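You operate a simulated robot arm through the tools that you are given. There is no shell and no other tool. Be economical: measure what you need, move in short steps, check, and stop when the job is done.

The job below is to be done with a simulated two-armed robot. You get a single attempt, and the scene is never put back.

Task
Take the grey cloth from the sowing bench and lay it out flat on the spares rack.

It is judged by the outcome, as a careful person would: the job done as asked, and still so three seconds after it is handed in. It fails if anything else is knocked over, pushed out of place, dropped, spilled or broken. Flat cloth is picked up by pressing the open fingertips on it (5 to 10 N) and closing them slowly along it; thin cloth reads only 2 to 8 mm in the jaws.

Robot
Two 6-joint arms with two-finger grippers on one trunk, on a base that drives. Base frame: it is fixed to the floor where the robot stands at the start and does not move with it; the origin is under the middle of the robot, x ahead of it, y to its left, z up; the surface under the hand at the start is at about z = 800. Lengths are in mm, angles in rad, forces in N, time in s.
The left shoulder is at the start at [30, 178, 963], the right one opposite. With the tool pointing down near the work surface each hand reaches from about 420 to 840 mm from the robot's upright axis, wherever it stands, measured 20 degrees to its own side. Places, roughly: spares rack [-1400, -900, 800]. Payload 2.54 kg a hand.
Tool frame (each hand has its own): the origin (TCP) lies between the finger pads and is the grasp point; the fingertips stand 30 mm ahead of it; z points along the fingers, y is the line along which they close. The gripper opens to 116 mm. The gripper's body begins 95 mm behind the TCP.
Orientation is told as [roll, pitch, yaw] about the base's x, y, z axes, in that order, counted from this pose: with the fingers straight down and closing along the base's y, the tool's x points along the base's -x, its y along +y and its z along -z.

Tools
- The arms move only by the tool step_arm. It takes "left_series", "right_series" or both (then of equal length, played together; a hand with none holds still); each is a list of rows, each an object of numbers (a shift or turn left out is 0, a gripper value left out holds the last): "x", "y", "z": the shift along the tool's x, y, z in units of 25 mm (1.0 is 25 mm); "wx", "wy", "wz": the turn, a rotation vector about the tool's x, y, z in units of 8 degrees (1.0 is 8 degrees); "fingers": the opening, from 0 (shut) to 1 (fully open). In form: [{"x": .., "y": .., "z": .., "wx": .., "wy": .., "wz": .., "fingers": ..}, ...]. A call has 1 to 10 rows; each row shifts and turns the commanded pose from where the row before left it, along the tool's axes as they then stand. A call with a number of a shift or a turn outside -1 to 1 is refused whole. Rows are played at 5 a second. More than 50 mm and 0.15 rad between two rows, or a gripper value outside its range, and nothing of the call is played. A pose out of reach is approached as far as the arm can. The call stops where the force on the tool passes 40 N (or 10 N more than at its start, if that is more) or the arm is blocked; 0.2 s more then pass. The fingers move at their own pace (about 153 mm/s each) and stop on an object; they squeeze with about 33 N. The grip force told is the motor's: it shows also when the fingers shut on nothing. Time passes only in rows, and 0.2 s behind the last, so rows that do not move let the fingers close. It gives the time, the measured TCP pose, the force on the tool (base axes), the opening and the grip force at its end, in the units of the frame above (readings bear some noise), with the torque about the TCP (base axes, N m) and any sound that the robot's microphone picked up.
- Cameras (640 x 400 px; columns grow to the right, rows downward): "scene" is now at [35.7, 3.9, 1672]; the picture's right is [0.06, -1.00, 0.00], its down [-0.87, -0.05, -0.49] and it looks along [0.49, 0.03, -0.87] (base axes); focal length 288 px, centre (320, 200). "left" rides on the left gripper at [69, 15, -122] in its tool frame; the picture's right is [-0.21, 0.98, 0.00], its down [-0.83, -0.18, -0.53] and it looks along [-0.52, -0.11, 0.85] (tool axes); focal length 251 px, centre (320, 200). "right" rides on the right gripper at [69, -15, -122] in its tool frame; the picture's right is [0.21, 0.98, 0.00], its down [-0.83, 0.18, -0.53] and it looks along [-0.52, 0.11, 0.85] (tool axes); focal length 251 px, centre (320, 200). There is no depth. A picture from a camera that has moved, and an enlarged one, comes with that camera's place and axes in the base frame and with its lens.
- camera(camera): a new picture of that camera. No time passes.
- slide_trunk(by): slides the trunk up (or, below 0, down) by that many mm; the arms and the scene camera ride with it, the base frame stays. It gives what a move gives, with no picture.
- roll_base(legs): drives the robot by 1 to 6 legs, each [ahead, left, turn to the left] in mm, mm and rad, along the robot's own axes; the way and the turn of a leg run together, so that a leg with both is an arc; at most 1500 mm and 3.142 rad a leg. The arms and the cameras ride along, it lands a little off, and it stops where it bumps. It gives what a move gives.
- aim_head(pan, tilt): turns the head with the scene camera to pan (to the left, within 2.496 rad either way) and tilt (down, from -0.506 to 1.204), counted from straight ahead of the robot. It gives what a move gives.
- zoom(camera, box): a new picture of the part [left, top, right, bottom] of that camera's present view, enlarged. No time passes.
- hand_in(): hands the job in; it is judged then, once.

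Work in short steps. Places have to be worked out from the pictures, the camera data and where the tool is seen: move nearer, look again, correct. Check each grasp and each placing, and mend what went wrong. You have 120 turns and 108 pictures in all, those below and enlarged ones among them. Open the grippers and draw the arms clear of the work before you hand the job in, unless the task says otherwise; then end with one line.

The tools are called after ">>>" as name(argument=value, ...) on one line, values as JSON. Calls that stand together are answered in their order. step_arm: Moves the arms, as the interface text tells. Its arguments: {"type":"object","properties":{"left_series":{"type":"array","items":{"type":"object","properties":{"x":{"type":"number"},"y":{"type":"number"},"z":{"type":"number"},"wx":{"type":"number"},"wy":{"type":"number"},"wz":{"type":"number"},"fingers":{"type":"number"}}}},"right_series":{"type":"array","items":{"type":"object","properties":{"x":{"type":"number"},"y":{"type":"number"},"z":{"type":"number"},"wx":{"type":"number"},"wy":{"type":"number"},"wz":{"type":"number"},"fingers":{"type":"number"}}}}},"required":[]} The other tools are called the same way: slide_trunk (by) slides the trunk up or down; roll_base (legs) drives the base; aim_head (pan, tilt) turns the head that bears the scene camera; camera (camera) takes a picture; zoom (camera, box) takes an enlarged picture of a part of a camera's view; hand_in () hands the job in.

At the start:

```text
t: 0.0
left_position: [419.2, 282.5, 948.9]
left_tcp_rot: [-0.001, 0.001, -0.001]
left_ft_force: [0.4, -0.1, -0.6]
left_ft_torque: [-0.01, -0.01, 0.0]
left_finger_gap: 115.9
left_grip_force: 0.0
right_position: [421.2, -86.7, 986.1]
right_tcp_rot: [0.0, 0.001, 0.0]
right_ft_force: [0.2, 0.3, 0.7]
right_ft_torque: [-0.02, 0.0, -0.01]
right_finger_gap: 116.0
right_grip_force: 0.0
trunk travel left (down, up): [-175.0, 365.0]
robot x, y, heading: [4.0, -0.4, -0.003]
head pan, tilt: [0.056, 1.054]
```

scene: 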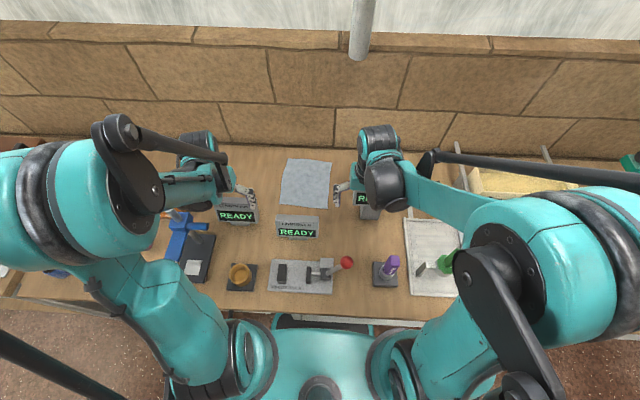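
right: 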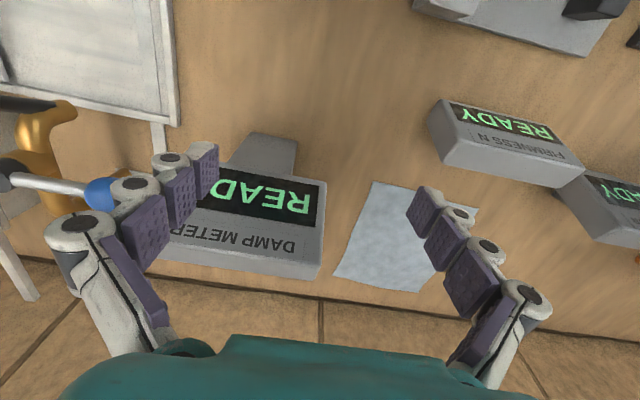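
left: 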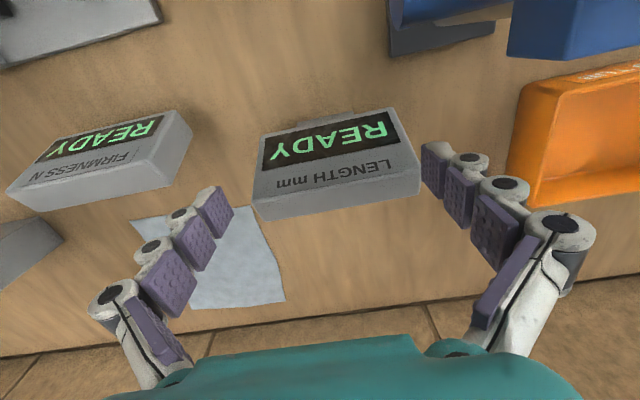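

The cloth lies flat at about x 500–700, y 5–170 on the bench. I'll look at the rack behind on the right before choosing a plan, with a close-up of the bench first.

>>> zoom(camera="scene", box=[200, 130, 440, 280])

>>> aim_head(pan=-2.49, tilt=0.6)

>>> camera(camera="scene")

```text
2.67 times, centred on (320, 205) of scene
camera zoom: at [35.7, 3.9, 1672.0], right [0.06, -1.0, 0.0], down [-0.87, -0.05, -0.49], along [0.49, 0.03, -0.87], focal length 768 px, centre (320, 187)
```

zoom: 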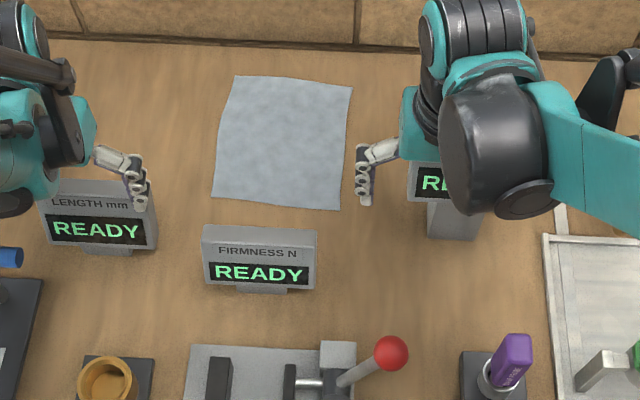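

```text
t: 2.3
left_position: [420.3, 283.0, 949.4]
left_tcp_rot: [0.0, 0.0, 0.002]
left_ft_force: [0.0, 0.5, 0.2]
left_ft_torque: [-0.04, 0.0, 0.02]
left_finger_gap: 116.0
left_grip_force: 0.0
right_position: [420.2, -88.2, 986.7]
right_tcp_rot: [0.0, 0.0, 0.002]
right_ft_force: [0.5, 0.6, -0.5]
right_ft_torque: [0.01, 0.0, 0.01]
right_finger_gap: 115.8
right_grip_force: 0.0
trunk travel left (down, up): [-175.0, 365.0]
robot x, y, heading: [-0.3, 8.5, -0.0]
head pan, tilt: [-2.491, 0.6]
```

```text
103 pictures are left
camera scene: at [-100.6, -53.3, 1707.7], right [-0.61, 0.8, 0.0], down [0.45, 0.34, -0.83], along [-0.66, -0.5, -0.56], focal length 288 px, centre (320, 200)
```

scene: 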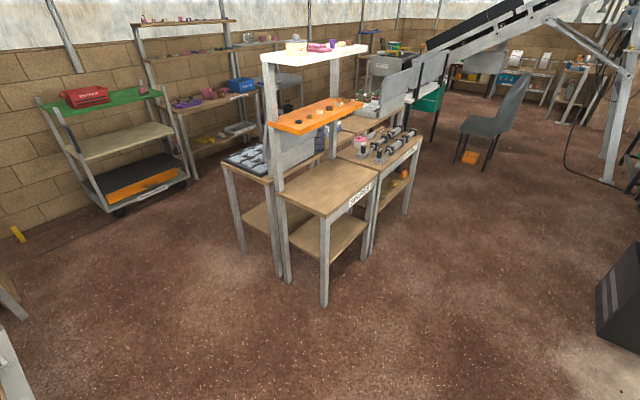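

The SPARES rack is the small bare table at about (325,187), which matches the rough place given. I'll zoom in for its corners and surroundings.

>>> zoom(camera="scene", box=[210, 120, 450, 270])

```text
2.67 times, centred on (330, 195) of scene
camera zoom: at [-100.6, -53.3, 1707.7], right [-0.61, 0.8, 0.0], down [0.45, 0.34, -0.83], along [-0.66, -0.5, -0.56], focal length 768 px, centre (293, 213)
```

zoom: 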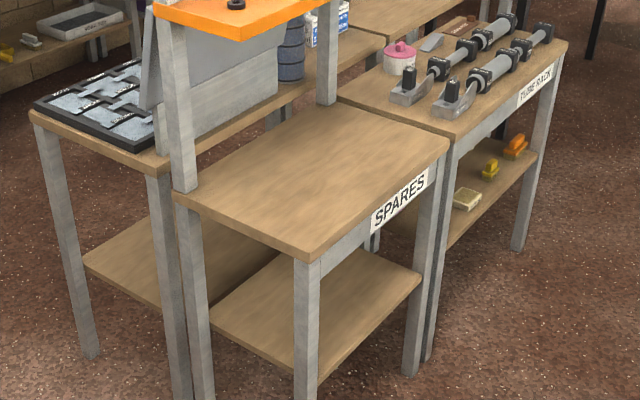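

The rack top spans roughly x −1660…−1055, y −1130…−740. It is bare, with a shelf on posts over its far (−y) side, so I'll approach it from +y. My plan is to pinch the two near corners of the cloth, one per hand, and lay it down while drawing back. First I look back at the bench, turn the hands 90° so they fit side by side, and narrow the fingers.

>>> aim_head(pan=0.056, tilt=1.054)

>>> step_arm(left_series=[{"wz": 1, "fingers": 0.4}, {"wz": 1}, {"wz": 1}, {"wz": 1}, {"wz": 1}, {"wz": 1}, {"wz": 1}, {"wz": 1}, {"wz": 1}, {"wz": 1}], right_series=[{"wz": -1, "fingers": 0.4}, {"wz": -1}, {"wz": -1}, {"wz": -1}, {"wz": -1}, {"wz": -1}, {"wz": -1}, {"wz": -1}, {"wz": -1}, {"wz": -1}])

>>> step_arm(left_series=[{"wz": 1}, {"wz": 0.25}], right_series=[{"wz": -1}, {"wz": -0.25}])

>>> camera(camera="scene")

```text
t: 4.6
left_position: [419.3, 283.0, 948.9]
left_tcp_rot: [0.0, 0.0, 0.0]
left_ft_force: [0.5, 0.3, 1.1]
left_ft_torque: [-0.02, -0.04, -0.02]
left_finger_gap: 115.9
left_grip_force: 0.0
right_position: [421.0, -87.4, 986.1]
right_tcp_rot: [0.001, 0.0, -0.001]
right_ft_force: [1.5, 0.2, 0.0]
right_ft_torque: [-0.01, 0.02, 0.02]
right_finger_gap: 116.0
right_grip_force: 0.1
trunk travel left (down, up): [-175.0, 365.0]
robot x, y, heading: [-0.1, 3.7, 0.0]
head pan, tilt: [0.056, 1.054]
```

```text
t: 6.8
left_position: [419.5, 282.9, 949.9]
left_tcp_rot: [-0.001, -0.001, -1.398]
left_ft_force: [0.3, 0.2, -0.1]
left_ft_torque: [0.0, -0.01, -0.02]
left_finger_gap: 46.6
left_grip_force: 0.1
right_position: [419.9, -88.3, 986.8]
right_tcp_rot: [-0.001, 0.0, 1.398]
right_ft_force: [0.5, 1.0, 0.0]
right_ft_torque: [0.0, 0.03, -0.04]
right_finger_gap: 46.4
right_grip_force: 0.0
trunk travel left (down, up): [-175.0, 365.0]
robot x, y, heading: [1.4, -1.7, 0.001]
head pan, tilt: [0.056, 1.054]
```

```text
t: 7.4
left_position: [418.9, 281.6, 950.3]
left_tcp_rot: [0.0, 0.002, -1.573]
left_ft_force: [0.4, -0.3, -0.1]
left_ft_torque: [0.0, -0.01, -0.01]
left_finger_gap: 46.5
left_grip_force: 0.1
right_position: [420.8, -87.3, 986.8]
right_tcp_rot: [0.001, -0.001, 1.573]
right_ft_force: [-0.1, 0.5, -0.7]
right_ft_torque: [0.01, -0.01, -0.01]
right_finger_gap: 46.7
right_grip_force: 0.1
trunk travel left (down, up): [-175.0, 365.0]
robot x, y, heading: [-1.6, 1.3, -0.002]
head pan, tilt: [0.056, 1.054]
```

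```text
101 pictures are left
camera scene: at [35.7, 4.0, 1672.0], right [0.06, -1.0, 0.0], down [-0.87, -0.05, -0.49], along [0.49, 0.03, -0.87], focal length 288 px, centre (320, 200)
```

scene: 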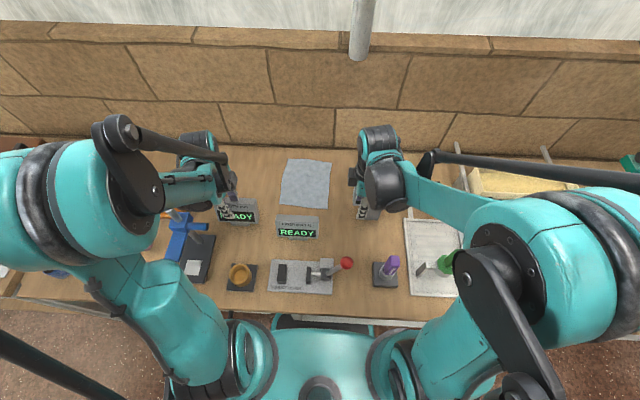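

Both hands turned cleanly. Next I bring them over the near corners, left to about (528,160) and right to about (522,18), keeping them high for now.

>>> step_arm(left_series=[{"y": 1, "x": -1}, {"y": 1, "x": -1}, {"y": 1, "x": -1}, {"y": 1, "x": -1}, {"y": 0.36, "x": -0.86}], right_series=[{"y": -1, "x": -1}, {"y": -1, "x": -1}, {"y": -1, "x": -1}, {"y": -1, "x": -1, "z": 0.5}, {"y": -0.1, "x": -0.2, "z": 0.98}])

>>> camera(camera="scene")

>>> camera(camera="left")

>>> camera(camera="right")

```text
t: 8.6
left_position: [527.3, 159.3, 950.8]
left_tcp_rot: [0.0, 0.001, -1.572]
left_ft_force: [0.3, -0.6, 0.0]
left_ft_torque: [-0.01, -0.02, 0.01]
left_finger_gap: 46.0
left_grip_force: 0.2
right_position: [523.8, 17.1, 949.8]
right_tcp_rot: [-0.001, 0.0, 1.571]
right_ft_force: [0.0, 0.7, 0.0]
right_ft_torque: [0.01, 0.0, 0.01]
right_finger_gap: 46.3
right_grip_force: 0.1
trunk travel left (down, up): [-175.0, 365.0]
robot x, y, heading: [1.4, 0.5, 0.001]
head pan, tilt: [0.056, 1.054]
```

```text
100 pictures are left
camera scene: at [36.1, 3.3, 1672.0], right [0.06, -1.0, 0.0], down [-0.87, -0.05, -0.49], along [0.49, 0.03, -0.87], focal length 288 px, centre (320, 200)
```

scene: 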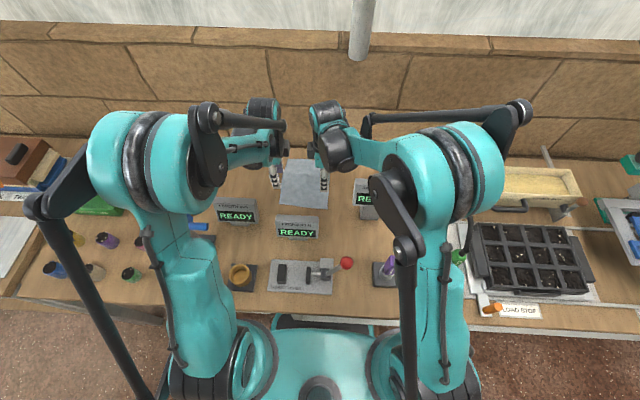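

```text
99 pictures are left
camera left: at [542.7, 229.4, 1071.7], right [0.98, -0.21, 0.0], down [-0.18, -0.83, 0.53], along [-0.11, -0.52, -0.85], focal length 251 px, centre (320, 200)
```

left: 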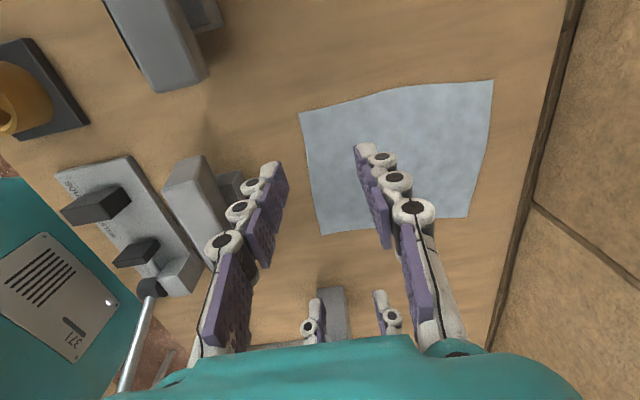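

```text
98 pictures are left
camera right: at [539.3, -51.3, 1071.6], right [-0.98, -0.21, 0.0], down [-0.18, 0.83, 0.53], along [-0.11, 0.52, -0.85], focal length 251 px, centre (320, 200)
```

right: 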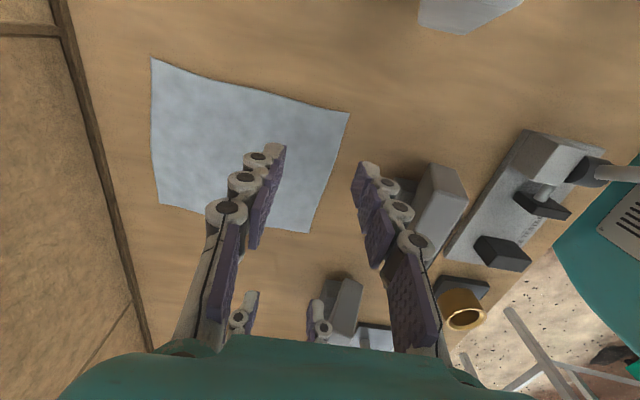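

From the left camera, the near corners are at about (507,173) and (497,7). I'll turn each hand about 40° so it closes across its corner diagonal and leaves little flap. Then I centre at about (530,150) and (520,30), narrow to 35 mm and come down to z 850.

>>> step_arm(left_series=[{"y": 0.11, "x": -0.37, "fingers": 0.3}, {"wz": -1}, {"wz": -1}, {"wz": -1}, {"wz": -1}, {"wz": -1}, {"z": 1}, {"z": 1}, {"z": 1}, {"z": 1}], right_series=[{"y": 0.15, "x": -0.52, "fingers": 0.3}, {"wz": 1}, {"wz": 1}, {"wz": 1}, {"wz": 1}, {"wz": 1}, {"z": 1}, {"z": 1}, {"z": 1}, {"z": 1}])

>>> camera(camera="left")

>>> camera(camera="right")

```text
t: 10.8
left_position: [532.5, 151.8, 849.8]
left_tcp_rot: [0.0, 0.001, -0.874]
left_ft_force: [0.1, 0.0, 0.2]
left_ft_torque: [0.0, 0.0, 0.0]
left_finger_gap: 34.7
left_grip_force: 0.0
right_position: [520.6, 32.8, 850.7]
right_tcp_rot: [-0.001, 0.0, 0.873]
right_ft_force: [-0.1, 0.1, 0.5]
right_ft_torque: [0.03, 0.0, 0.04]
right_finger_gap: 34.7
right_grip_force: 0.0
trunk travel left (down, up): [-175.0, 365.0]
robot x, y, heading: [1.0, -1.6, 0.002]
head pan, tilt: [0.056, 1.054]
```

```text
97 pictures are left
camera left: at [499.9, 215.0, 969.8], right [0.89, 0.46, 0.0], down [0.39, -0.75, 0.53], along [0.25, -0.47, -0.85], focal length 251 px, centre (320, 200)
```

left: 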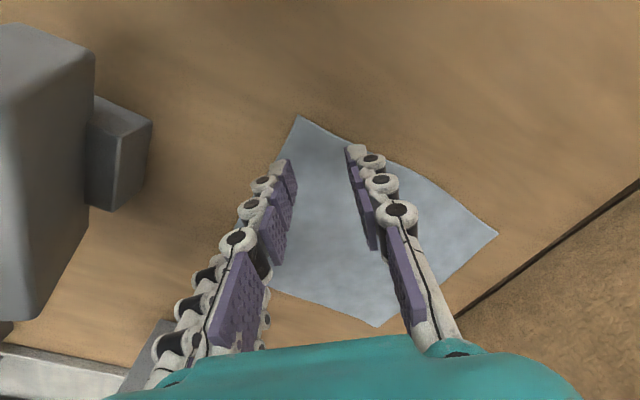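

```text
96 pictures are left
camera right: at [487.9, -29.8, 971.7], right [-0.89, 0.46, 0.0], down [0.39, 0.75, 0.53], along [0.25, 0.47, -0.85], focal length 251 px, centre (320, 200)
```

right: 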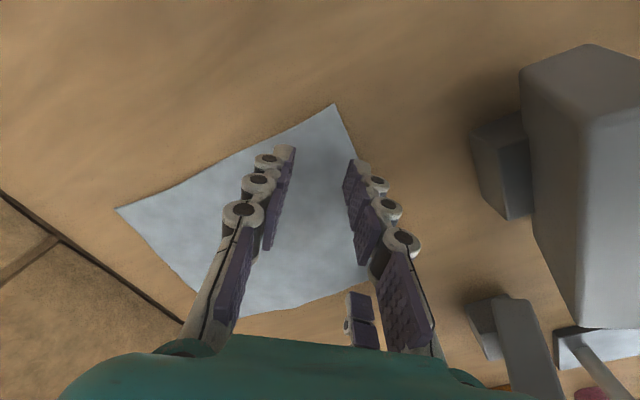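

Both fingertip pairs sit over their corners. I nudge the right hand 4 mm inward and lower both towards contact.

>>> step_arm(left_series=[{"z": 0.3}, {"z": 0.3}, {"z": 0.08}], right_series=[{"z": 0.3, "x": -0.1, "y": -0.12}, {"z": 0.3}, {"z": 0.08}])

```text
t: 11.6
left_position: [530.7, 150.6, 832.5]
left_tcp_rot: [0.001, 0.0, -0.872]
left_ft_force: [-0.6, -0.1, 1.2]
left_ft_torque: [-0.02, -0.01, -0.02]
left_finger_gap: 34.9
left_grip_force: 0.0
right_position: [523.1, 31.1, 832.2]
right_tcp_rot: [0.0, -0.001, 0.873]
right_ft_force: [-0.4, -0.1, 0.6]
right_ft_torque: [-0.04, 0.01, 0.0]
right_finger_gap: 34.9
right_grip_force: 0.0
trunk travel left (down, up): [-175.0, 365.0]
robot x, y, heading: [1.5, -6.0, 0.002]
head pan, tilt: [0.056, 1.054]
```

No contact yet, so I go down another 3 mm.

>>> step_arm(left_series=[{"z": 0.06}, {"z": 0.06}], right_series=[{"z": 0.06}, {"z": 0.06}])

```text
t: 12.2
left_position: [529.2, 151.8, 831.5]
left_tcp_rot: [0.0, -0.003, -0.873]
left_ft_force: [2.9, -2.3, 7.2]
left_ft_torque: [-0.05, -0.06, 0.02]
left_finger_gap: 35.6
left_grip_force: 0.7
right_position: [520.9, 31.8, 830.2]
right_tcp_rot: [-0.002, -0.002, 0.874]
right_ft_force: [4.6, 6.1, 27.9]
right_ft_torque: [0.13, -0.09, 0.01]
right_finger_gap: 35.0
right_grip_force: 0.4
trunk travel left (down, up): [-175.0, 365.0]
robot x, y, heading: [2.8, 0.1, -0.003]
head pan, tilt: [0.056, 1.054]
```

The left presses with 7 N, which is right, but the right at 28 N is too hard. I ease the right up about 1 mm.

>>> step_arm(right_series=[{"z": -0.04}])

```text
t: 12.6
left_position: [528.7, 151.2, 830.5]
left_tcp_rot: [0.003, 0.0, -0.872]
left_ft_force: [0.9, -2.4, 31.3]
left_ft_torque: [-0.13, 0.02, 0.08]
left_finger_gap: 33.9
left_grip_force: 7.1
right_position: [521.6, 29.8, 830.7]
right_tcp_rot: [0.001, 0.0, 0.872]
right_ft_force: [1.3, 3.3, 8.6]
right_ft_torque: [0.1, 0.0, -0.01]
right_finger_gap: 35.7
right_grip_force: 0.5
trunk travel left (down, up): [-175.0, 365.0]
robot x, y, heading: [1.1, 2.2, 0.002]
head pan, tilt: [0.056, 1.054]
```

The left hand lagged and now reads 31 N, so I ease it up as well.

>>> step_arm(left_series=[{"z": -0.04}, {}])

```text
t: 13.2
left_position: [528.8, 150.7, 831.1]
left_tcp_rot: [0.001, 0.0, -0.871]
left_ft_force: [0.0, -1.2, 5.8]
left_ft_torque: [-0.03, 0.03, 0.04]
left_finger_gap: 35.1
left_grip_force: 0.1
right_position: [522.0, 32.3, 831.6]
right_tcp_rot: [0.0, -0.001, 0.873]
right_ft_force: [1.7, 1.5, 13.4]
right_ft_torque: [0.06, 0.03, -0.01]
right_finger_gap: 32.7
right_grip_force: 0.1
trunk travel left (down, up): [-175.0, 365.0]
robot x, y, heading: [-0.5, 2.1, -0.0]
head pan, tilt: [0.056, 1.054]
```

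Left reads about 6 N and right about 13 N, close to the range. I close both slowly along the cloth.

>>> step_arm(left_series=[{"fingers": 0.27, "z": 0.01}, {"fingers": 0.24}, {"fingers": 0.21}, {"fingers": 0.18}, {"fingers": 0.15}, {"fingers": 0.12}, {"fingers": 0.09}, {"fingers": 0.06}, {"fingers": 0.03}, {"fingers": 0.0}], right_series=[{"fingers": 0.27, "z": -0.01}, {"fingers": 0.24}, {"fingers": 0.21}, {"fingers": 0.18}, {"fingers": 0.15}, {"fingers": 0.12}, {"fingers": 0.09}, {"fingers": 0.06}, {"fingers": 0.03}, {"fingers": 0.0}])

>>> camera(camera="left")

>>> camera(camera="right")

```text
t: 15.4
left_position: [530.9, 151.9, 830.5]
left_tcp_rot: [0.0, -0.001, -0.873]
left_ft_force: [-0.5, -0.1, 0.3]
left_ft_torque: [0.01, -0.02, -0.03]
left_finger_gap: 0.0
left_grip_force: 28.9
right_position: [522.6, 31.1, 829.5]
right_tcp_rot: [0.0, 0.0, 0.874]
right_ft_force: [1.3, -0.4, 1.6]
right_ft_torque: [0.22, 0.22, 0.0]
right_finger_gap: 0.5
right_grip_force: 25.5
trunk travel left (down, up): [-175.0, 365.0]
robot x, y, heading: [0.3, -1.4, 0.001]
head pan, tilt: [0.056, 1.054]
```

```text
95 pictures are left
camera left: at [498.6, 214.8, 951.5], right [0.89, 0.46, 0.0], down [0.39, -0.75, 0.53], along [0.25, -0.47, -0.85], focal length 251 px, centre (320, 200)
```

left: 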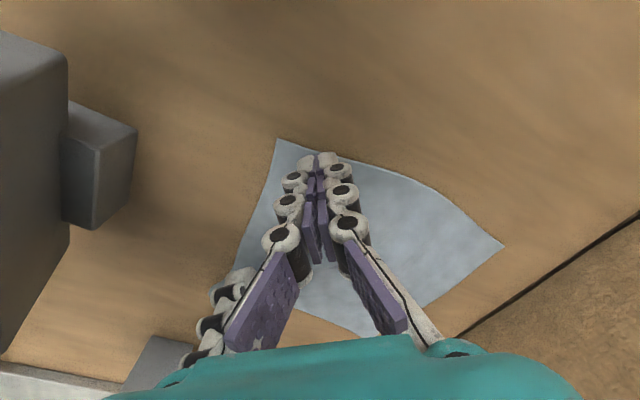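

```text
94 pictures are left
camera right: at [490.4, -31.0, 952.1], right [-0.89, 0.46, 0.0], down [0.39, 0.75, 0.53], along [0.25, 0.47, -0.85], focal length 251 px, centre (320, 200)
```

right: 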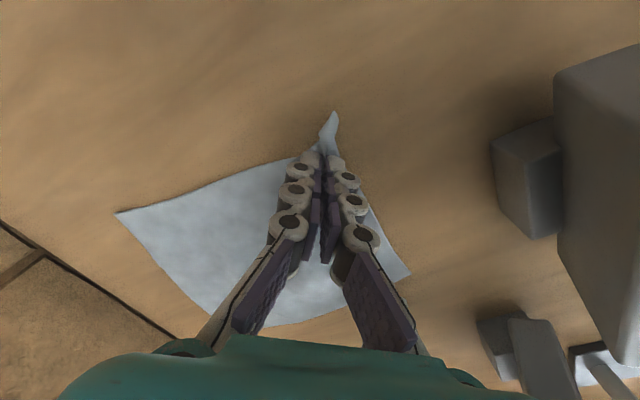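

The left jaws read 0, so they missed. The right reads 0.5 mm with a ridge visible at the corner. I'll lift the right a little to see whether it holds.

>>> step_arm(right_series=[{"z": -0.4}, {"z": -0.4}])

>>> camera(camera="right")

```text
t: 16.0
left_position: [531.1, 152.2, 830.2]
left_tcp_rot: [0.0, 0.001, -0.873]
left_ft_force: [-0.7, -0.5, -0.8]
left_ft_torque: [0.0, 0.03, 0.01]
left_finger_gap: 0.1
left_grip_force: 28.2
right_position: [521.1, 30.5, 851.6]
right_tcp_rot: [-0.002, 0.0, 0.873]
right_ft_force: [0.2, 0.3, 1.3]
right_ft_torque: [0.04, -0.06, 0.01]
right_finger_gap: 4.9
right_grip_force: 29.7
trunk travel left (down, up): [-175.0, 365.0]
robot x, y, heading: [-0.0, -0.3, -0.0]
head pan, tilt: [0.056, 1.054]
```

```text
93 pictures are left
camera right: at [490.0, -31.4, 972.7], right [-0.89, 0.46, 0.0], down [0.39, 0.75, 0.53], along [0.25, 0.47, -0.85], focal length 251 px, centre (320, 200)
```

right: 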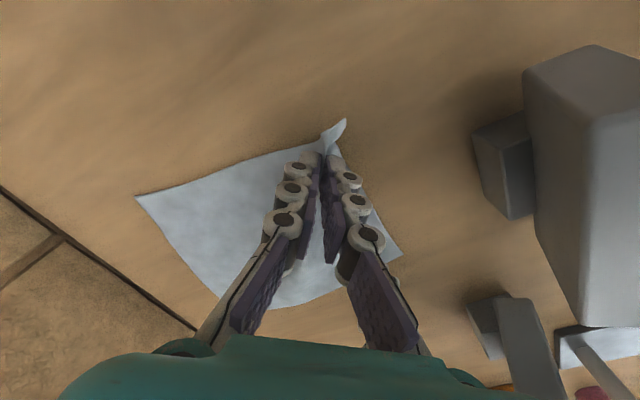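

The right hand holds the cloth with a gap of 4.9 mm. For the left I lift a little, reopen and look again.

>>> step_arm(left_series=[{"z": -0.4}, {"z": -0.4, "fingers": 0.3}, {}], right_series=[{"z": 0.2}, {}, {}])

>>> camera(camera="left")

```text
t: 16.8
left_position: [531.8, 151.4, 851.7]
left_tcp_rot: [0.001, 0.001, -0.873]
left_ft_force: [-1.1, 0.0, -0.4]
left_ft_torque: [-0.01, -0.01, 0.0]
left_finger_gap: 35.0
left_grip_force: 0.1
right_position: [523.2, 31.5, 844.4]
right_tcp_rot: [0.0, 0.0, 0.873]
right_ft_force: [-0.1, -0.1, -1.4]
right_ft_torque: [0.02, 0.0, 0.02]
right_finger_gap: 3.3
right_grip_force: 30.2
trunk travel left (down, up): [-175.0, 365.0]
robot x, y, heading: [-0.7, -1.9, 0.001]
head pan, tilt: [0.056, 1.054]
```

```text
92 pictures are left
camera left: at [498.8, 215.3, 971.7], right [0.89, 0.46, 0.0], down [0.39, -0.75, 0.53], along [0.25, -0.47, -0.85], focal length 251 px, centre (320, 200)
```

left: 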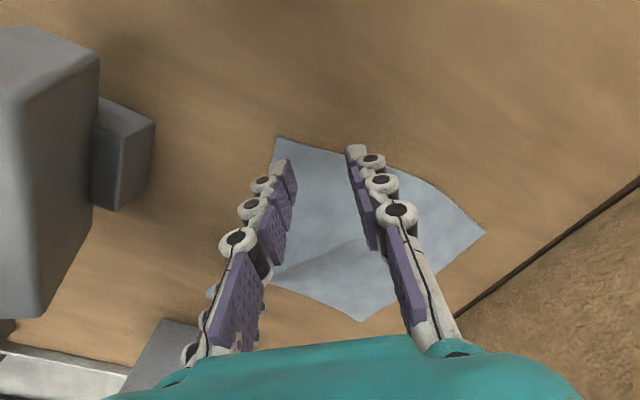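

The cloth has shifted: its left corner is now near (497,152). I move the left hand to about (521,131), leaning its body outward 10° so it clears the right hand.

>>> step_arm(left_series=[{"wy": -1}, {"wy": -0.25}, {"x": -0.17, "y": -0.43}, {"x": -0.18, "y": -0.43}])

>>> camera(camera="left")

>>> camera(camera="scene")

```text
t: 17.8
left_position: [519.5, 131.0, 851.6]
left_tcp_rot: [0.003, -0.174, -0.873]
left_ft_force: [-0.6, 0.0, 0.0]
left_ft_torque: [0.01, 0.03, -0.02]
left_finger_gap: 34.8
left_grip_force: 0.1
right_position: [523.4, 29.9, 845.7]
right_tcp_rot: [0.0, 0.0, 0.871]
right_ft_force: [0.5, 0.0, -1.4]
right_ft_torque: [0.03, -0.04, 0.03]
right_finger_gap: 4.0
right_grip_force: 30.0
trunk travel left (down, up): [-175.0, 365.0]
robot x, y, heading: [-0.9, 1.6, 0.002]
head pan, tilt: [0.056, 1.054]
```

```text
91 pictures are left
camera left: at [473.9, 209.8, 958.9], right [0.88, 0.47, 0.04], down [0.32, -0.67, 0.67], along [0.34, -0.58, -0.74], focal length 251 px, centre (320, 200)
```

left: 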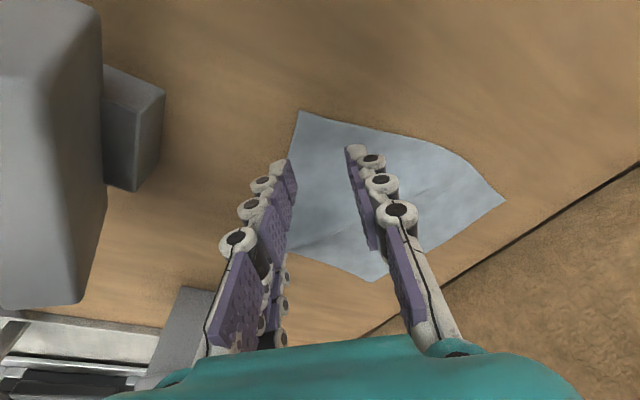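

```text
90 pictures are left
camera scene: at [35.7, 3.7, 1672.0], right [0.06, -1.0, 0.0], down [-0.87, -0.05, -0.49], along [0.49, 0.03, -0.87], focal length 288 px, centre (320, 200)
```

scene: 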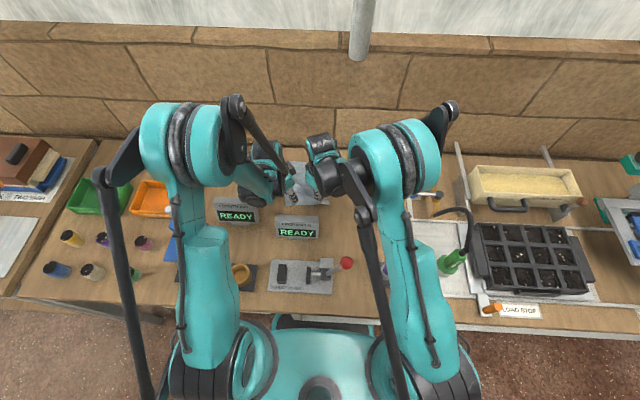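

There is room between the hands. The left corner is at about (498,148), so I lower the left towards contact.

>>> step_arm(left_series=[{"z": 0.3, "y": -0.05}, {"z": 0.3}, {"z": 0.08}, {}])

```text
t: 18.8
left_position: [520.7, 128.5, 835.0]
left_tcp_rot: [-0.001, -0.174, -0.873]
left_ft_force: [0.0, -0.2, -0.4]
left_ft_torque: [0.04, 0.01, 0.01]
left_finger_gap: 34.7
left_grip_force: 0.1
right_position: [523.4, 30.7, 844.8]
right_tcp_rot: [0.0, 0.001, 0.872]
right_ft_force: [0.4, 0.1, -3.2]
right_ft_torque: [0.01, 0.03, 0.01]
right_finger_gap: 6.0
right_grip_force: 36.6
trunk travel left (down, up): [-175.0, 365.0]
robot x, y, heading: [1.2, 2.3, -0.001]
head pan, tilt: [0.056, 1.054]
```

Still no contact, so I go down in 1 mm steps.

>>> step_arm(left_series=[{"z": 0.05}, {"z": 0.05}, {}])

```text
t: 19.6
left_position: [520.6, 128.3, 834.2]
left_tcp_rot: [-0.001, -0.174, -0.873]
left_ft_force: [-0.9, 0.4, -1.0]
left_ft_torque: [0.02, -0.05, 0.01]
left_finger_gap: 34.8
left_grip_force: 0.0
right_position: [522.6, 30.6, 846.3]
right_tcp_rot: [-0.001, -0.001, 0.872]
right_ft_force: [1.1, -0.1, 0.2]
right_ft_torque: [-0.02, -0.04, 0.02]
right_finger_gap: 4.0
right_grip_force: 30.1
trunk travel left (down, up): [-175.0, 365.0]
robot x, y, heading: [3.2, 1.1, 0.007]
head pan, tilt: [0.056, 1.054]
```

>>> step_arm(left_series=[{"z": 0.06}, {"z": 0.04}, {}])

```text
t: 20.4
left_position: [519.8, 127.9, 831.6]
left_tcp_rot: [0.001, -0.176, -0.872]
left_ft_force: [1.0, 2.2, 16.4]
left_ft_torque: [0.28, -0.2, -0.02]
left_finger_gap: 33.8
left_grip_force: 0.1
right_position: [521.7, 30.1, 845.8]
right_tcp_rot: [0.001, 0.001, 0.873]
right_ft_force: [-0.4, 0.2, -0.9]
right_ft_torque: [0.04, -0.07, -0.04]
right_finger_gap: 0.6
right_grip_force: 25.9
trunk travel left (down, up): [-175.0, 365.0]
robot x, y, heading: [-1.9, -0.2, 0.002]
head pan, tilt: [0.056, 1.054]
```

The left presses with 16 N, and force falls as the fingers close, so I begin closing and check halfway.

>>> step_arm(left_series=[{"fingers": 0.27}, {"fingers": 0.24}, {"fingers": 0.21}, {"fingers": 0.18}, {"fingers": 0.15}])

>>> camera(camera="left")

>>> camera(camera="right")

```text
t: 21.6
left_position: [521.4, 128.0, 831.2]
left_tcp_rot: [0.0, -0.174, -0.872]
left_ft_force: [1.7, -1.4, 8.3]
left_ft_torque: [0.02, -0.03, 0.03]
left_finger_gap: 17.3
left_grip_force: 0.0
right_position: [522.5, 30.0, 844.8]
right_tcp_rot: [-0.001, 0.001, 0.873]
right_ft_force: [0.1, -0.1, 3.2]
right_ft_torque: [0.09, 0.08, -0.01]
right_finger_gap: 0.7
right_grip_force: 26.1
trunk travel left (down, up): [-175.0, 365.0]
robot x, y, heading: [-0.0, -2.3, 0.003]
head pan, tilt: [0.056, 1.054]
```

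```text
89 pictures are left
camera left: at [475.7, 206.2, 937.8], right [0.88, 0.47, 0.04], down [0.32, -0.67, 0.67], along [0.34, -0.58, -0.74], focal length 251 px, centre (320, 200)
```

left: 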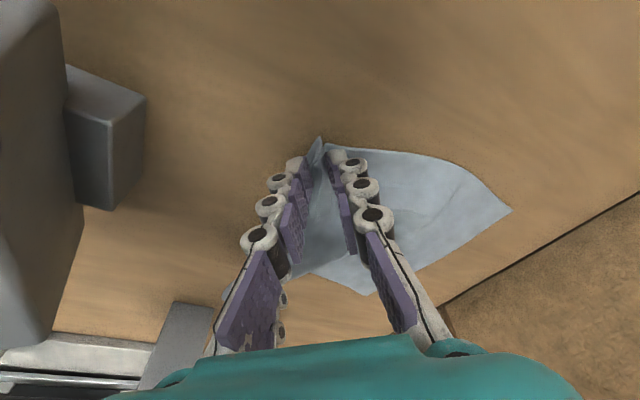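

```text
88 pictures are left
camera right: at [489.9, -31.4, 967.5], right [-0.89, 0.46, 0.0], down [0.39, 0.75, 0.53], along [0.25, 0.47, -0.85], focal length 251 px, centre (320, 200)
```

right: 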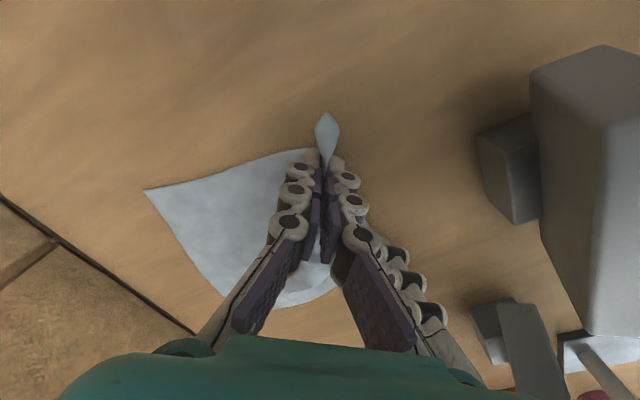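

A ridge is forming nicely between the left fingers and the right still holds. I finish closing the left.

>>> step_arm(left_series=[{"fingers": 0.12}, {"fingers": 0.09}, {"fingers": 0.06}, {"fingers": 0.03}, {"fingers": 0.0}, {}, {}])

>>> step_arm(left_series=[{"z": -0.4}, {"z": -0.4}, {}])

>>> camera(camera="left")

>>> camera(camera="right")

```text
t: 23.2
left_position: [522.3, 127.4, 832.1]
left_tcp_rot: [-0.001, -0.175, -0.872]
left_ft_force: [0.5, -1.0, -2.7]
left_ft_torque: [-0.04, 0.03, -0.01]
left_finger_gap: 1.7
left_grip_force: 28.1
right_position: [522.9, 29.6, 844.8]
right_tcp_rot: [0.001, -0.001, 0.872]
right_ft_force: [0.8, 0.1, 0.5]
right_ft_torque: [0.03, 0.04, -0.02]
right_finger_gap: 3.8
right_grip_force: 39.1
trunk travel left (down, up): [-175.0, 365.0]
robot x, y, heading: [-1.5, 2.4, -0.0]
head pan, tilt: [0.056, 1.054]
```

```text
t: 24.0
left_position: [519.0, 131.1, 850.7]
left_tcp_rot: [0.0, -0.176, -0.871]
left_ft_force: [0.4, -0.1, -2.3]
left_ft_torque: [-0.04, 0.03, 0.01]
left_finger_gap: 6.7
left_grip_force: 37.1
right_position: [521.8, 30.7, 846.1]
right_tcp_rot: [0.0, 0.0, 0.873]
right_ft_force: [0.8, 1.8, -1.6]
right_ft_torque: [-0.16, -0.03, 0.01]
right_finger_gap: 4.3
right_grip_force: 39.2
trunk travel left (down, up): [-175.0, 365.0]
robot x, y, heading: [0.7, 1.4, 0.002]
head pan, tilt: [0.056, 1.054]
```

```text
87 pictures are left
camera left: at [474.0, 209.6, 958.0], right [0.88, 0.47, 0.04], down [0.32, -0.67, 0.67], along [0.34, -0.58, -0.74], focal length 251 px, centre (320, 200)
```

left: 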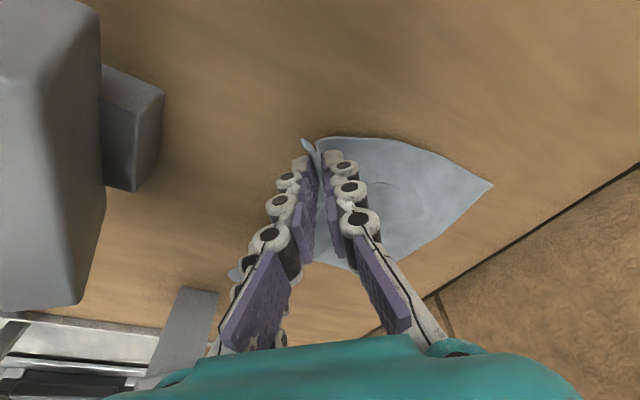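

```text
86 pictures are left
camera right: at [490.3, -31.1, 967.3], right [-0.89, 0.46, 0.0], down [0.39, 0.75, 0.53], along [0.25, 0.47, -0.85], focal length 251 px, centre (320, 200)
```

right: 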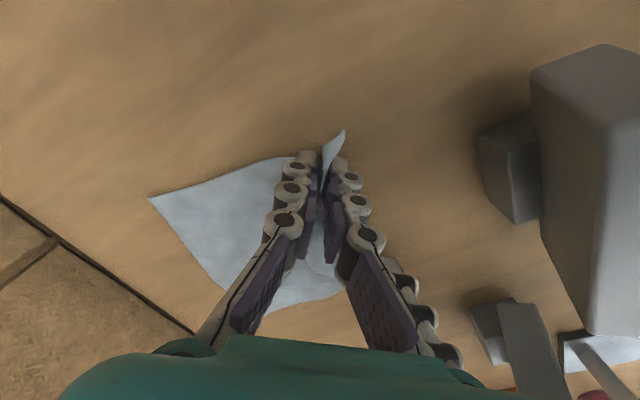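

Both hands now hold the cloth (6.7 and 4.3 mm). I lift slowly, drifting forward so the hem stays clear of the meter.

>>> step_arm(left_series=[{"z": -0.743, "x": -0.392, "y": 0.306}, {"z": -0.743, "x": -0.392, "y": 0.306}, {"z": -0.743, "x": -0.392, "y": 0.306}, {"z": -0.743, "x": -0.392, "y": 0.306}, {"z": -0.743, "x": -0.392, "y": 0.306}], right_series=[{"z": -0.8, "x": -0.257, "y": -0.306}, {"z": -0.8, "x": -0.257, "y": -0.306}, {"z": -0.8, "x": -0.257, "y": -0.306}, {"z": -0.8, "x": -0.257, "y": -0.306}, {"z": -0.8, "x": -0.257, "y": -0.306}])

>>> camera(camera="scene")

```text
t: 25.2
left_position: [569.9, 131.6, 949.8]
left_tcp_rot: [0.0, -0.174, -0.872]
left_ft_force: [2.4, 0.4, -2.5]
left_ft_torque: [0.01, 0.02, -0.01]
left_finger_gap: 5.3
left_grip_force: 42.0
right_position: [573.3, 30.5, 946.1]
right_tcp_rot: [-0.001, 0.002, 0.872]
right_ft_force: [0.0, -0.9, -1.1]
right_ft_torque: [-0.01, 0.02, -0.01]
right_finger_gap: 2.5
right_grip_force: 28.9
trunk travel left (down, up): [-175.0, 365.0]
robot x, y, heading: [-2.1, 0.4, 0.004]
head pan, tilt: [0.056, 1.054]
```

```text
85 pictures are left
camera scene: at [35.5, 3.8, 1672.0], right [0.06, -1.0, 0.0], down [-0.87, -0.05, -0.49], along [0.49, 0.03, -0.87], focal length 288 px, centre (320, 200)
```

scene: 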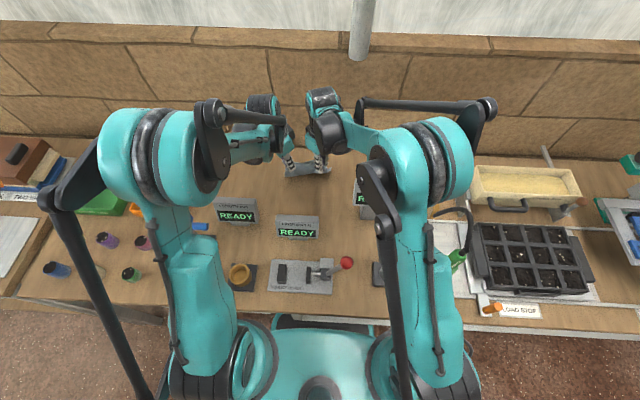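

Going well. I use the trunk to raise both hands together by another 200 mm.

>>> slide_trunk(by=200)

>>> camera(camera="scene")

```text
t: 27.4
left_position: [570.0, 130.2, 1150.9]
left_tcp_rot: [0.001, -0.174, -0.873]
left_ft_force: [0.1, 0.1, 0.7]
left_ft_torque: [-0.05, 0.04, -0.01]
left_finger_gap: 5.3
left_grip_force: 29.6
right_position: [572.9, 30.3, 1145.3]
right_tcp_rot: [-0.001, 0.001, 0.874]
right_ft_force: [0.3, 0.6, 0.4]
right_ft_torque: [0.04, -0.03, -0.02]
right_finger_gap: 1.1
right_grip_force: 26.9
trunk travel left (down, up): [-375.0, 165.0]
robot x, y, heading: [0.4, -1.3, -0.001]
head pan, tilt: [0.056, 1.054]
```

```text
84 pictures are left
camera scene: at [35.9, 4.0, 1871.9], right [0.06, -1.0, 0.0], down [-0.87, -0.05, -0.49], along [0.49, 0.03, -0.87], focal length 288 px, centre (320, 200)
```

scene: 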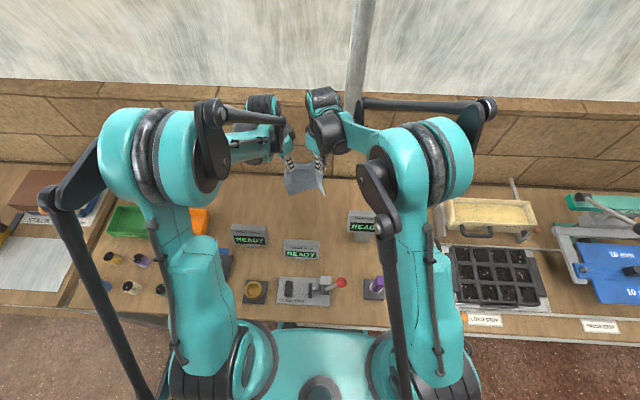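

The cloth hangs from both hands. I back straight away from the bench.

>>> roll_base(legs=[[-500, 0, 0]])

>>> camera(camera="scene")

```text
t: 30.3
left_position: [69.7, 126.9, 1149.8]
left_tcp_rot: [0.001, -0.173, -0.884]
left_ft_force: [-1.7, -1.0, 4.8]
left_ft_torque: [-0.03, 0.01, -0.01]
left_finger_gap: 1.6
left_grip_force: 33.4
right_position: [72.5, 25.4, 1145.9]
right_tcp_rot: [0.0, -0.001, 0.861]
right_ft_force: [-0.7, -0.1, 1.5]
right_ft_torque: [0.03, 0.0, 0.02]
right_finger_gap: 1.1
right_grip_force: 26.3
trunk travel left (down, up): [-375.0, 165.0]
robot x, y, heading: [-500.8, 0.9, -0.011]
head pan, tilt: [0.056, 1.054]
```

```text
83 pictures are left
camera scene: at [-464.4, 6.5, 1872.0], right [0.04, -1.0, 0.0], down [-0.87, -0.04, -0.49], along [0.49, 0.02, -0.87], focal length 288 px, centre (320, 200)
```

scene: 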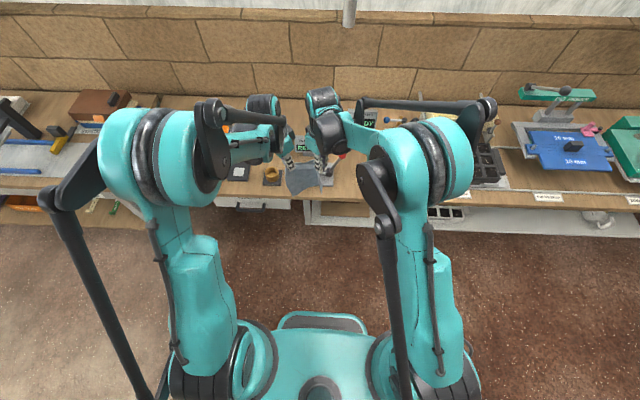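

The cloth held. I back up the rest of the way and turn right to face the rack.

>>> roll_base(legs=[[-860, 0, 0], [0, 0, -1.56]])

>>> aim_head(pan=0.0, tilt=0.9)

>>> camera(camera="scene")

```text
t: 38.7
left_position: [-1236.1, -559.6, 1149.5]
left_tcp_rot: [-0.002, -0.175, -2.452]
left_ft_force: [-1.6, 1.6, 2.1]
left_ft_torque: [-0.08, -0.01, 0.04]
left_finger_gap: 0.7
left_grip_force: 25.6
right_position: [-1337.3, -562.4, 1145.8]
right_tcp_rot: [0.0, 0.001, -0.707]
right_ft_force: [0.6, -0.3, -2.4]
right_ft_torque: [0.02, -0.03, -0.02]
right_finger_gap: 4.1
right_grip_force: 31.9
trunk travel left (down, up): [-375.0, 165.0]
robot x, y, heading: [-1362.4, 12.7, -1.575]
head pan, tilt: [0.056, 1.054]
```

```text
t: 39.4
left_position: [-1236.1, -559.6, 1150.2]
left_tcp_rot: [0.001, -0.175, -2.452]
left_ft_force: [0.4, -0.1, -2.5]
left_ft_torque: [0.02, -0.04, 0.0]
left_finger_gap: 3.7
left_grip_force: 29.9
right_position: [-1338.1, -561.7, 1145.0]
right_tcp_rot: [0.0, -0.001, -0.708]
right_ft_force: [-0.6, -0.4, 2.3]
right_ft_torque: [0.03, -0.06, 0.02]
right_finger_gap: 0.3
right_grip_force: 26.1
trunk travel left (down, up): [-375.0, 165.0]
robot x, y, heading: [-1363.5, 12.9, -1.58]
head pan, tilt: [0.0, 0.901]
```

```text
82 pictures are left
camera scene: at [-1363.5, -34.6, 1882.9], right [-1.0, 0.01, 0.0], down [0.01, 0.78, -0.62], along [0.0, -0.62, -0.78], focal length 288 px, centre (320, 200)
```

scene: 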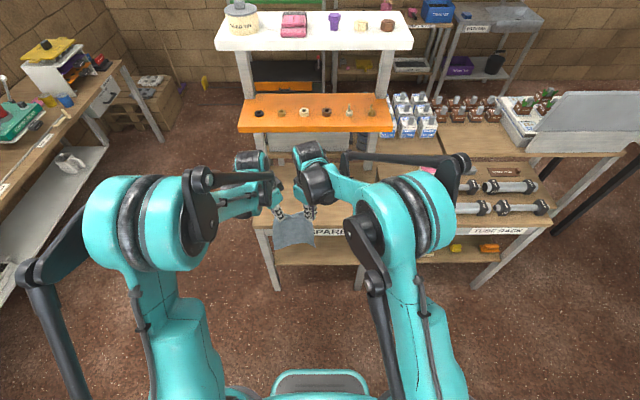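

I zoom in on the rack to find its edges and the shelf overhang.

>>> zoom(camera="scene", box=[210, 80, 450, 300])

```text
1.82 times, centred on (330, 190) of scene
camera zoom: at [-1363.5, -34.6, 1882.9], right [-1.0, 0.01, 0.0], down [0.01, 0.78, -0.62], along [0.0, -0.62, -0.78], focal length 524 px, centre (302, 218)
```

zoom: 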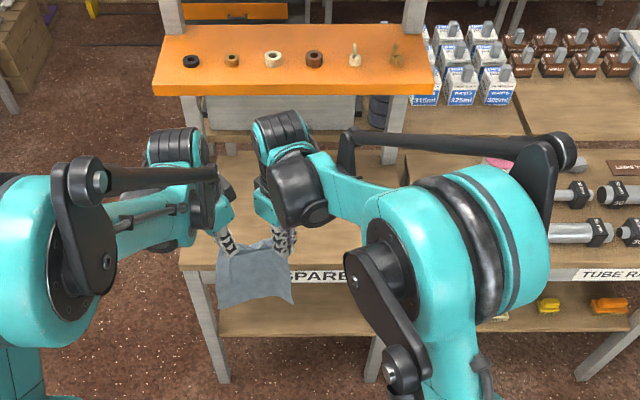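

The orange shelf overhangs the rear half of the rack, with its front edge near y −920 and underside about z 1180. I'll pitch both hands forward about 40° so the wrists stay clear while the hem lands deeper. I do this here, well in front of the rack.

>>> step_arm(left_series=[{"wx": -0.754, "wy": -0.643, "wz": 0.133}, {"wx": -0.754, "wy": -0.643, "wz": 0.133}, {"wx": -0.754, "wy": -0.643, "wz": 0.133}, {"wx": -0.754, "wy": -0.643, "wz": 0.133}, {"wx": -0.754, "wy": -0.643, "wz": 0.133}], right_series=[{"wx": 0.766, "wy": -0.643}, {"wx": 0.766, "wy": -0.643}, {"wx": 0.766, "wy": -0.643}, {"wx": 0.766, "wy": -0.643}, {"wx": 0.766, "wy": -0.643}])

>>> zoom(camera="scene", box=[210, 80, 450, 300])

>>> camera(camera="left")

>>> camera(camera="right")

```text
t: 40.6
left_position: [-1234.9, -561.0, 1150.0]
left_tcp_rot: [0.625, -0.571, -2.692]
left_ft_force: [1.2, 0.3, -0.3]
left_ft_torque: [0.19, 0.06, -0.17]
left_finger_gap: 0.1
left_grip_force: 25.5
right_position: [-1337.7, -563.0, 1145.1]
right_tcp_rot: [-0.576, -0.426, -0.578]
right_ft_force: [0.3, -0.5, -1.8]
right_ft_torque: [-0.01, 0.02, 0.01]
right_finger_gap: 4.3
right_grip_force: 31.9
trunk travel left (down, up): [-375.0, 165.0]
robot x, y, heading: [-1364.5, 10.0, -1.579]
head pan, tilt: [0.0, 0.901]
```

```text
1.82 times, centred on (330, 190) of scene
camera zoom: at [-1363.2, -35.4, 1882.9], right [-1.0, 0.01, 0.0], down [0.01, 0.78, -0.62], along [-0.01, -0.62, -0.78], focal length 524 px, centre (302, 218)
```

zoom: 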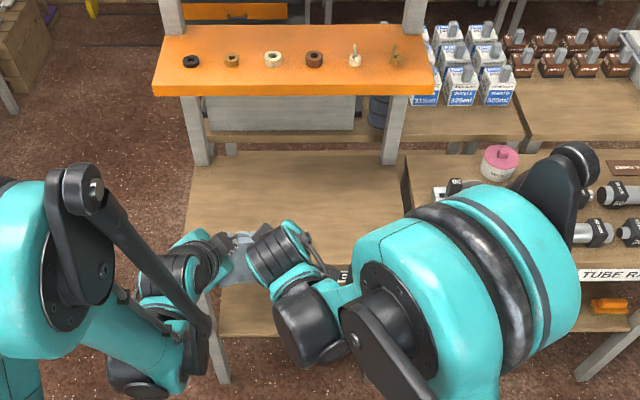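

```text
79 pictures are left
camera left: at [-1157.1, -455.5, 1202.2], right [0.46, -0.66, 0.6], down [-0.67, 0.19, 0.72], along [-0.59, -0.73, -0.35], focal length 251 px, centre (320, 200)
```

left: 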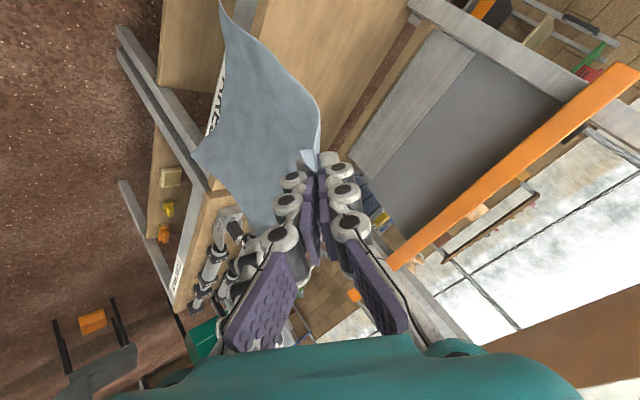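

```text
78 pictures are left
camera right: at [-1399.3, -458.5, 1217.5], right [0.47, 0.67, -0.57], down [0.75, 0.04, 0.66], along [0.47, -0.74, -0.49], focal length 251 px, centre (320, 200)
```

right: 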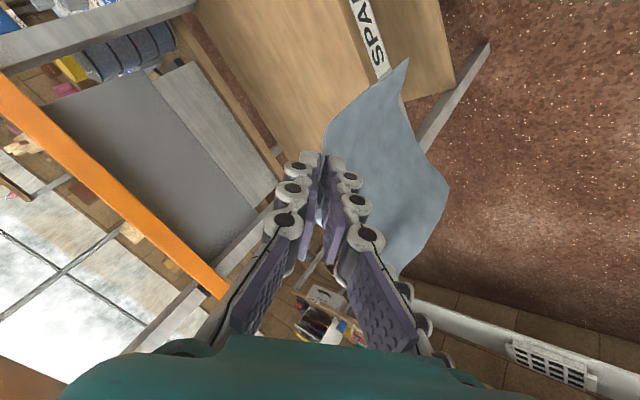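

Both hands still hold the cloth. I drive forward 330 mm so the hands are over the rack's front strip, still short of the shelf.

>>> roll_base(legs=[[300, 0, 0]])

>>> camera(camera="scene")

>>> camera(camera="left")

>>> camera(camera="right")

```text
t: 42.7
left_position: [-1237.6, -863.7, 1150.0]
left_tcp_rot: [0.623, -0.572, -2.689]
left_ft_force: [-0.9, -1.2, -1.8]
left_ft_torque: [0.0, 0.02, 0.02]
left_finger_gap: 6.0
left_grip_force: 36.2
right_position: [-1339.0, -867.4, 1146.1]
right_tcp_rot: [-0.572, -0.426, -0.579]
right_ft_force: [0.4, -1.3, -0.6]
right_ft_torque: [0.03, 0.0, -0.01]
right_finger_gap: 4.2
right_grip_force: 38.9
trunk travel left (down, up): [-375.0, 165.0]
robot x, y, heading: [-1366.6, -291.6, -1.577]
head pan, tilt: [0.0, 0.901]
```

```text
77 pictures are left
camera scene: at [-1365.6, -339.1, 1883.0], right [-1.0, 0.01, 0.0], down [0.0, 0.78, -0.62], along [0.0, -0.62, -0.78], focal length 288 px, centre (320, 200)
```

scene: 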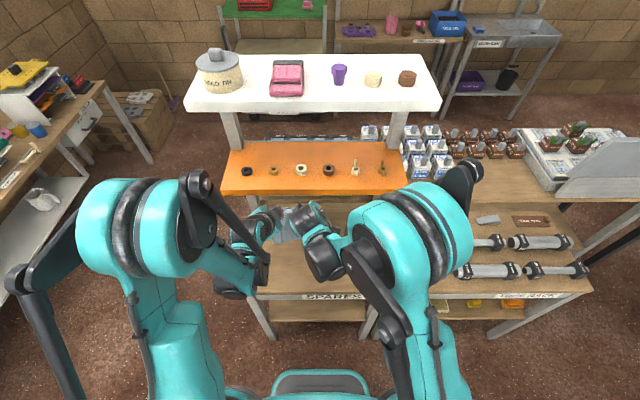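

```text
76 pictures are left
camera left: at [-1158.6, -759.1, 1202.4], right [0.46, -0.66, 0.6], down [-0.67, 0.19, 0.72], along [-0.58, -0.73, -0.35], focal length 251 px, centre (320, 200)
```

left: 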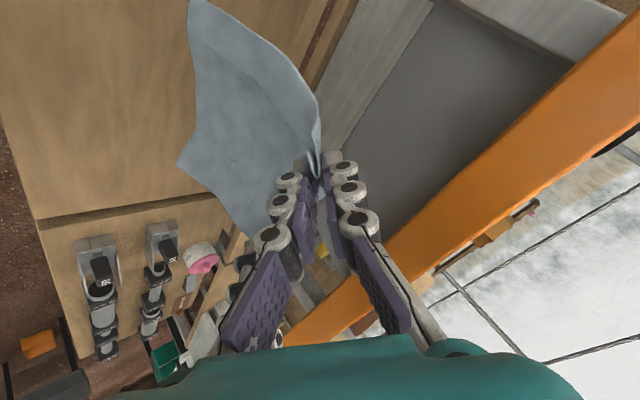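

```text
75 pictures are left
camera right: at [-1400.9, -762.4, 1217.6], right [0.47, 0.68, -0.57], down [0.75, 0.04, 0.66], along [0.47, -0.74, -0.49], focal length 251 px, centre (320, 200)
```

right: 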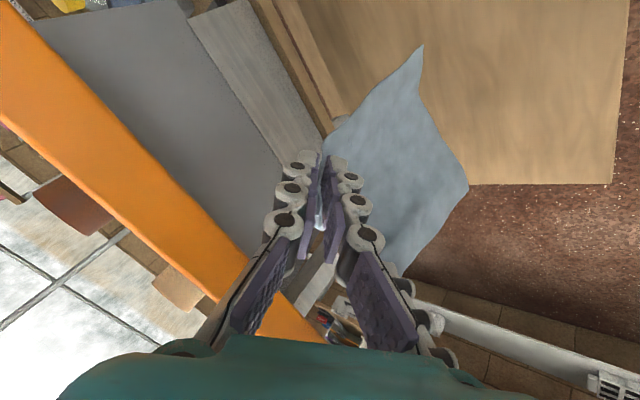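

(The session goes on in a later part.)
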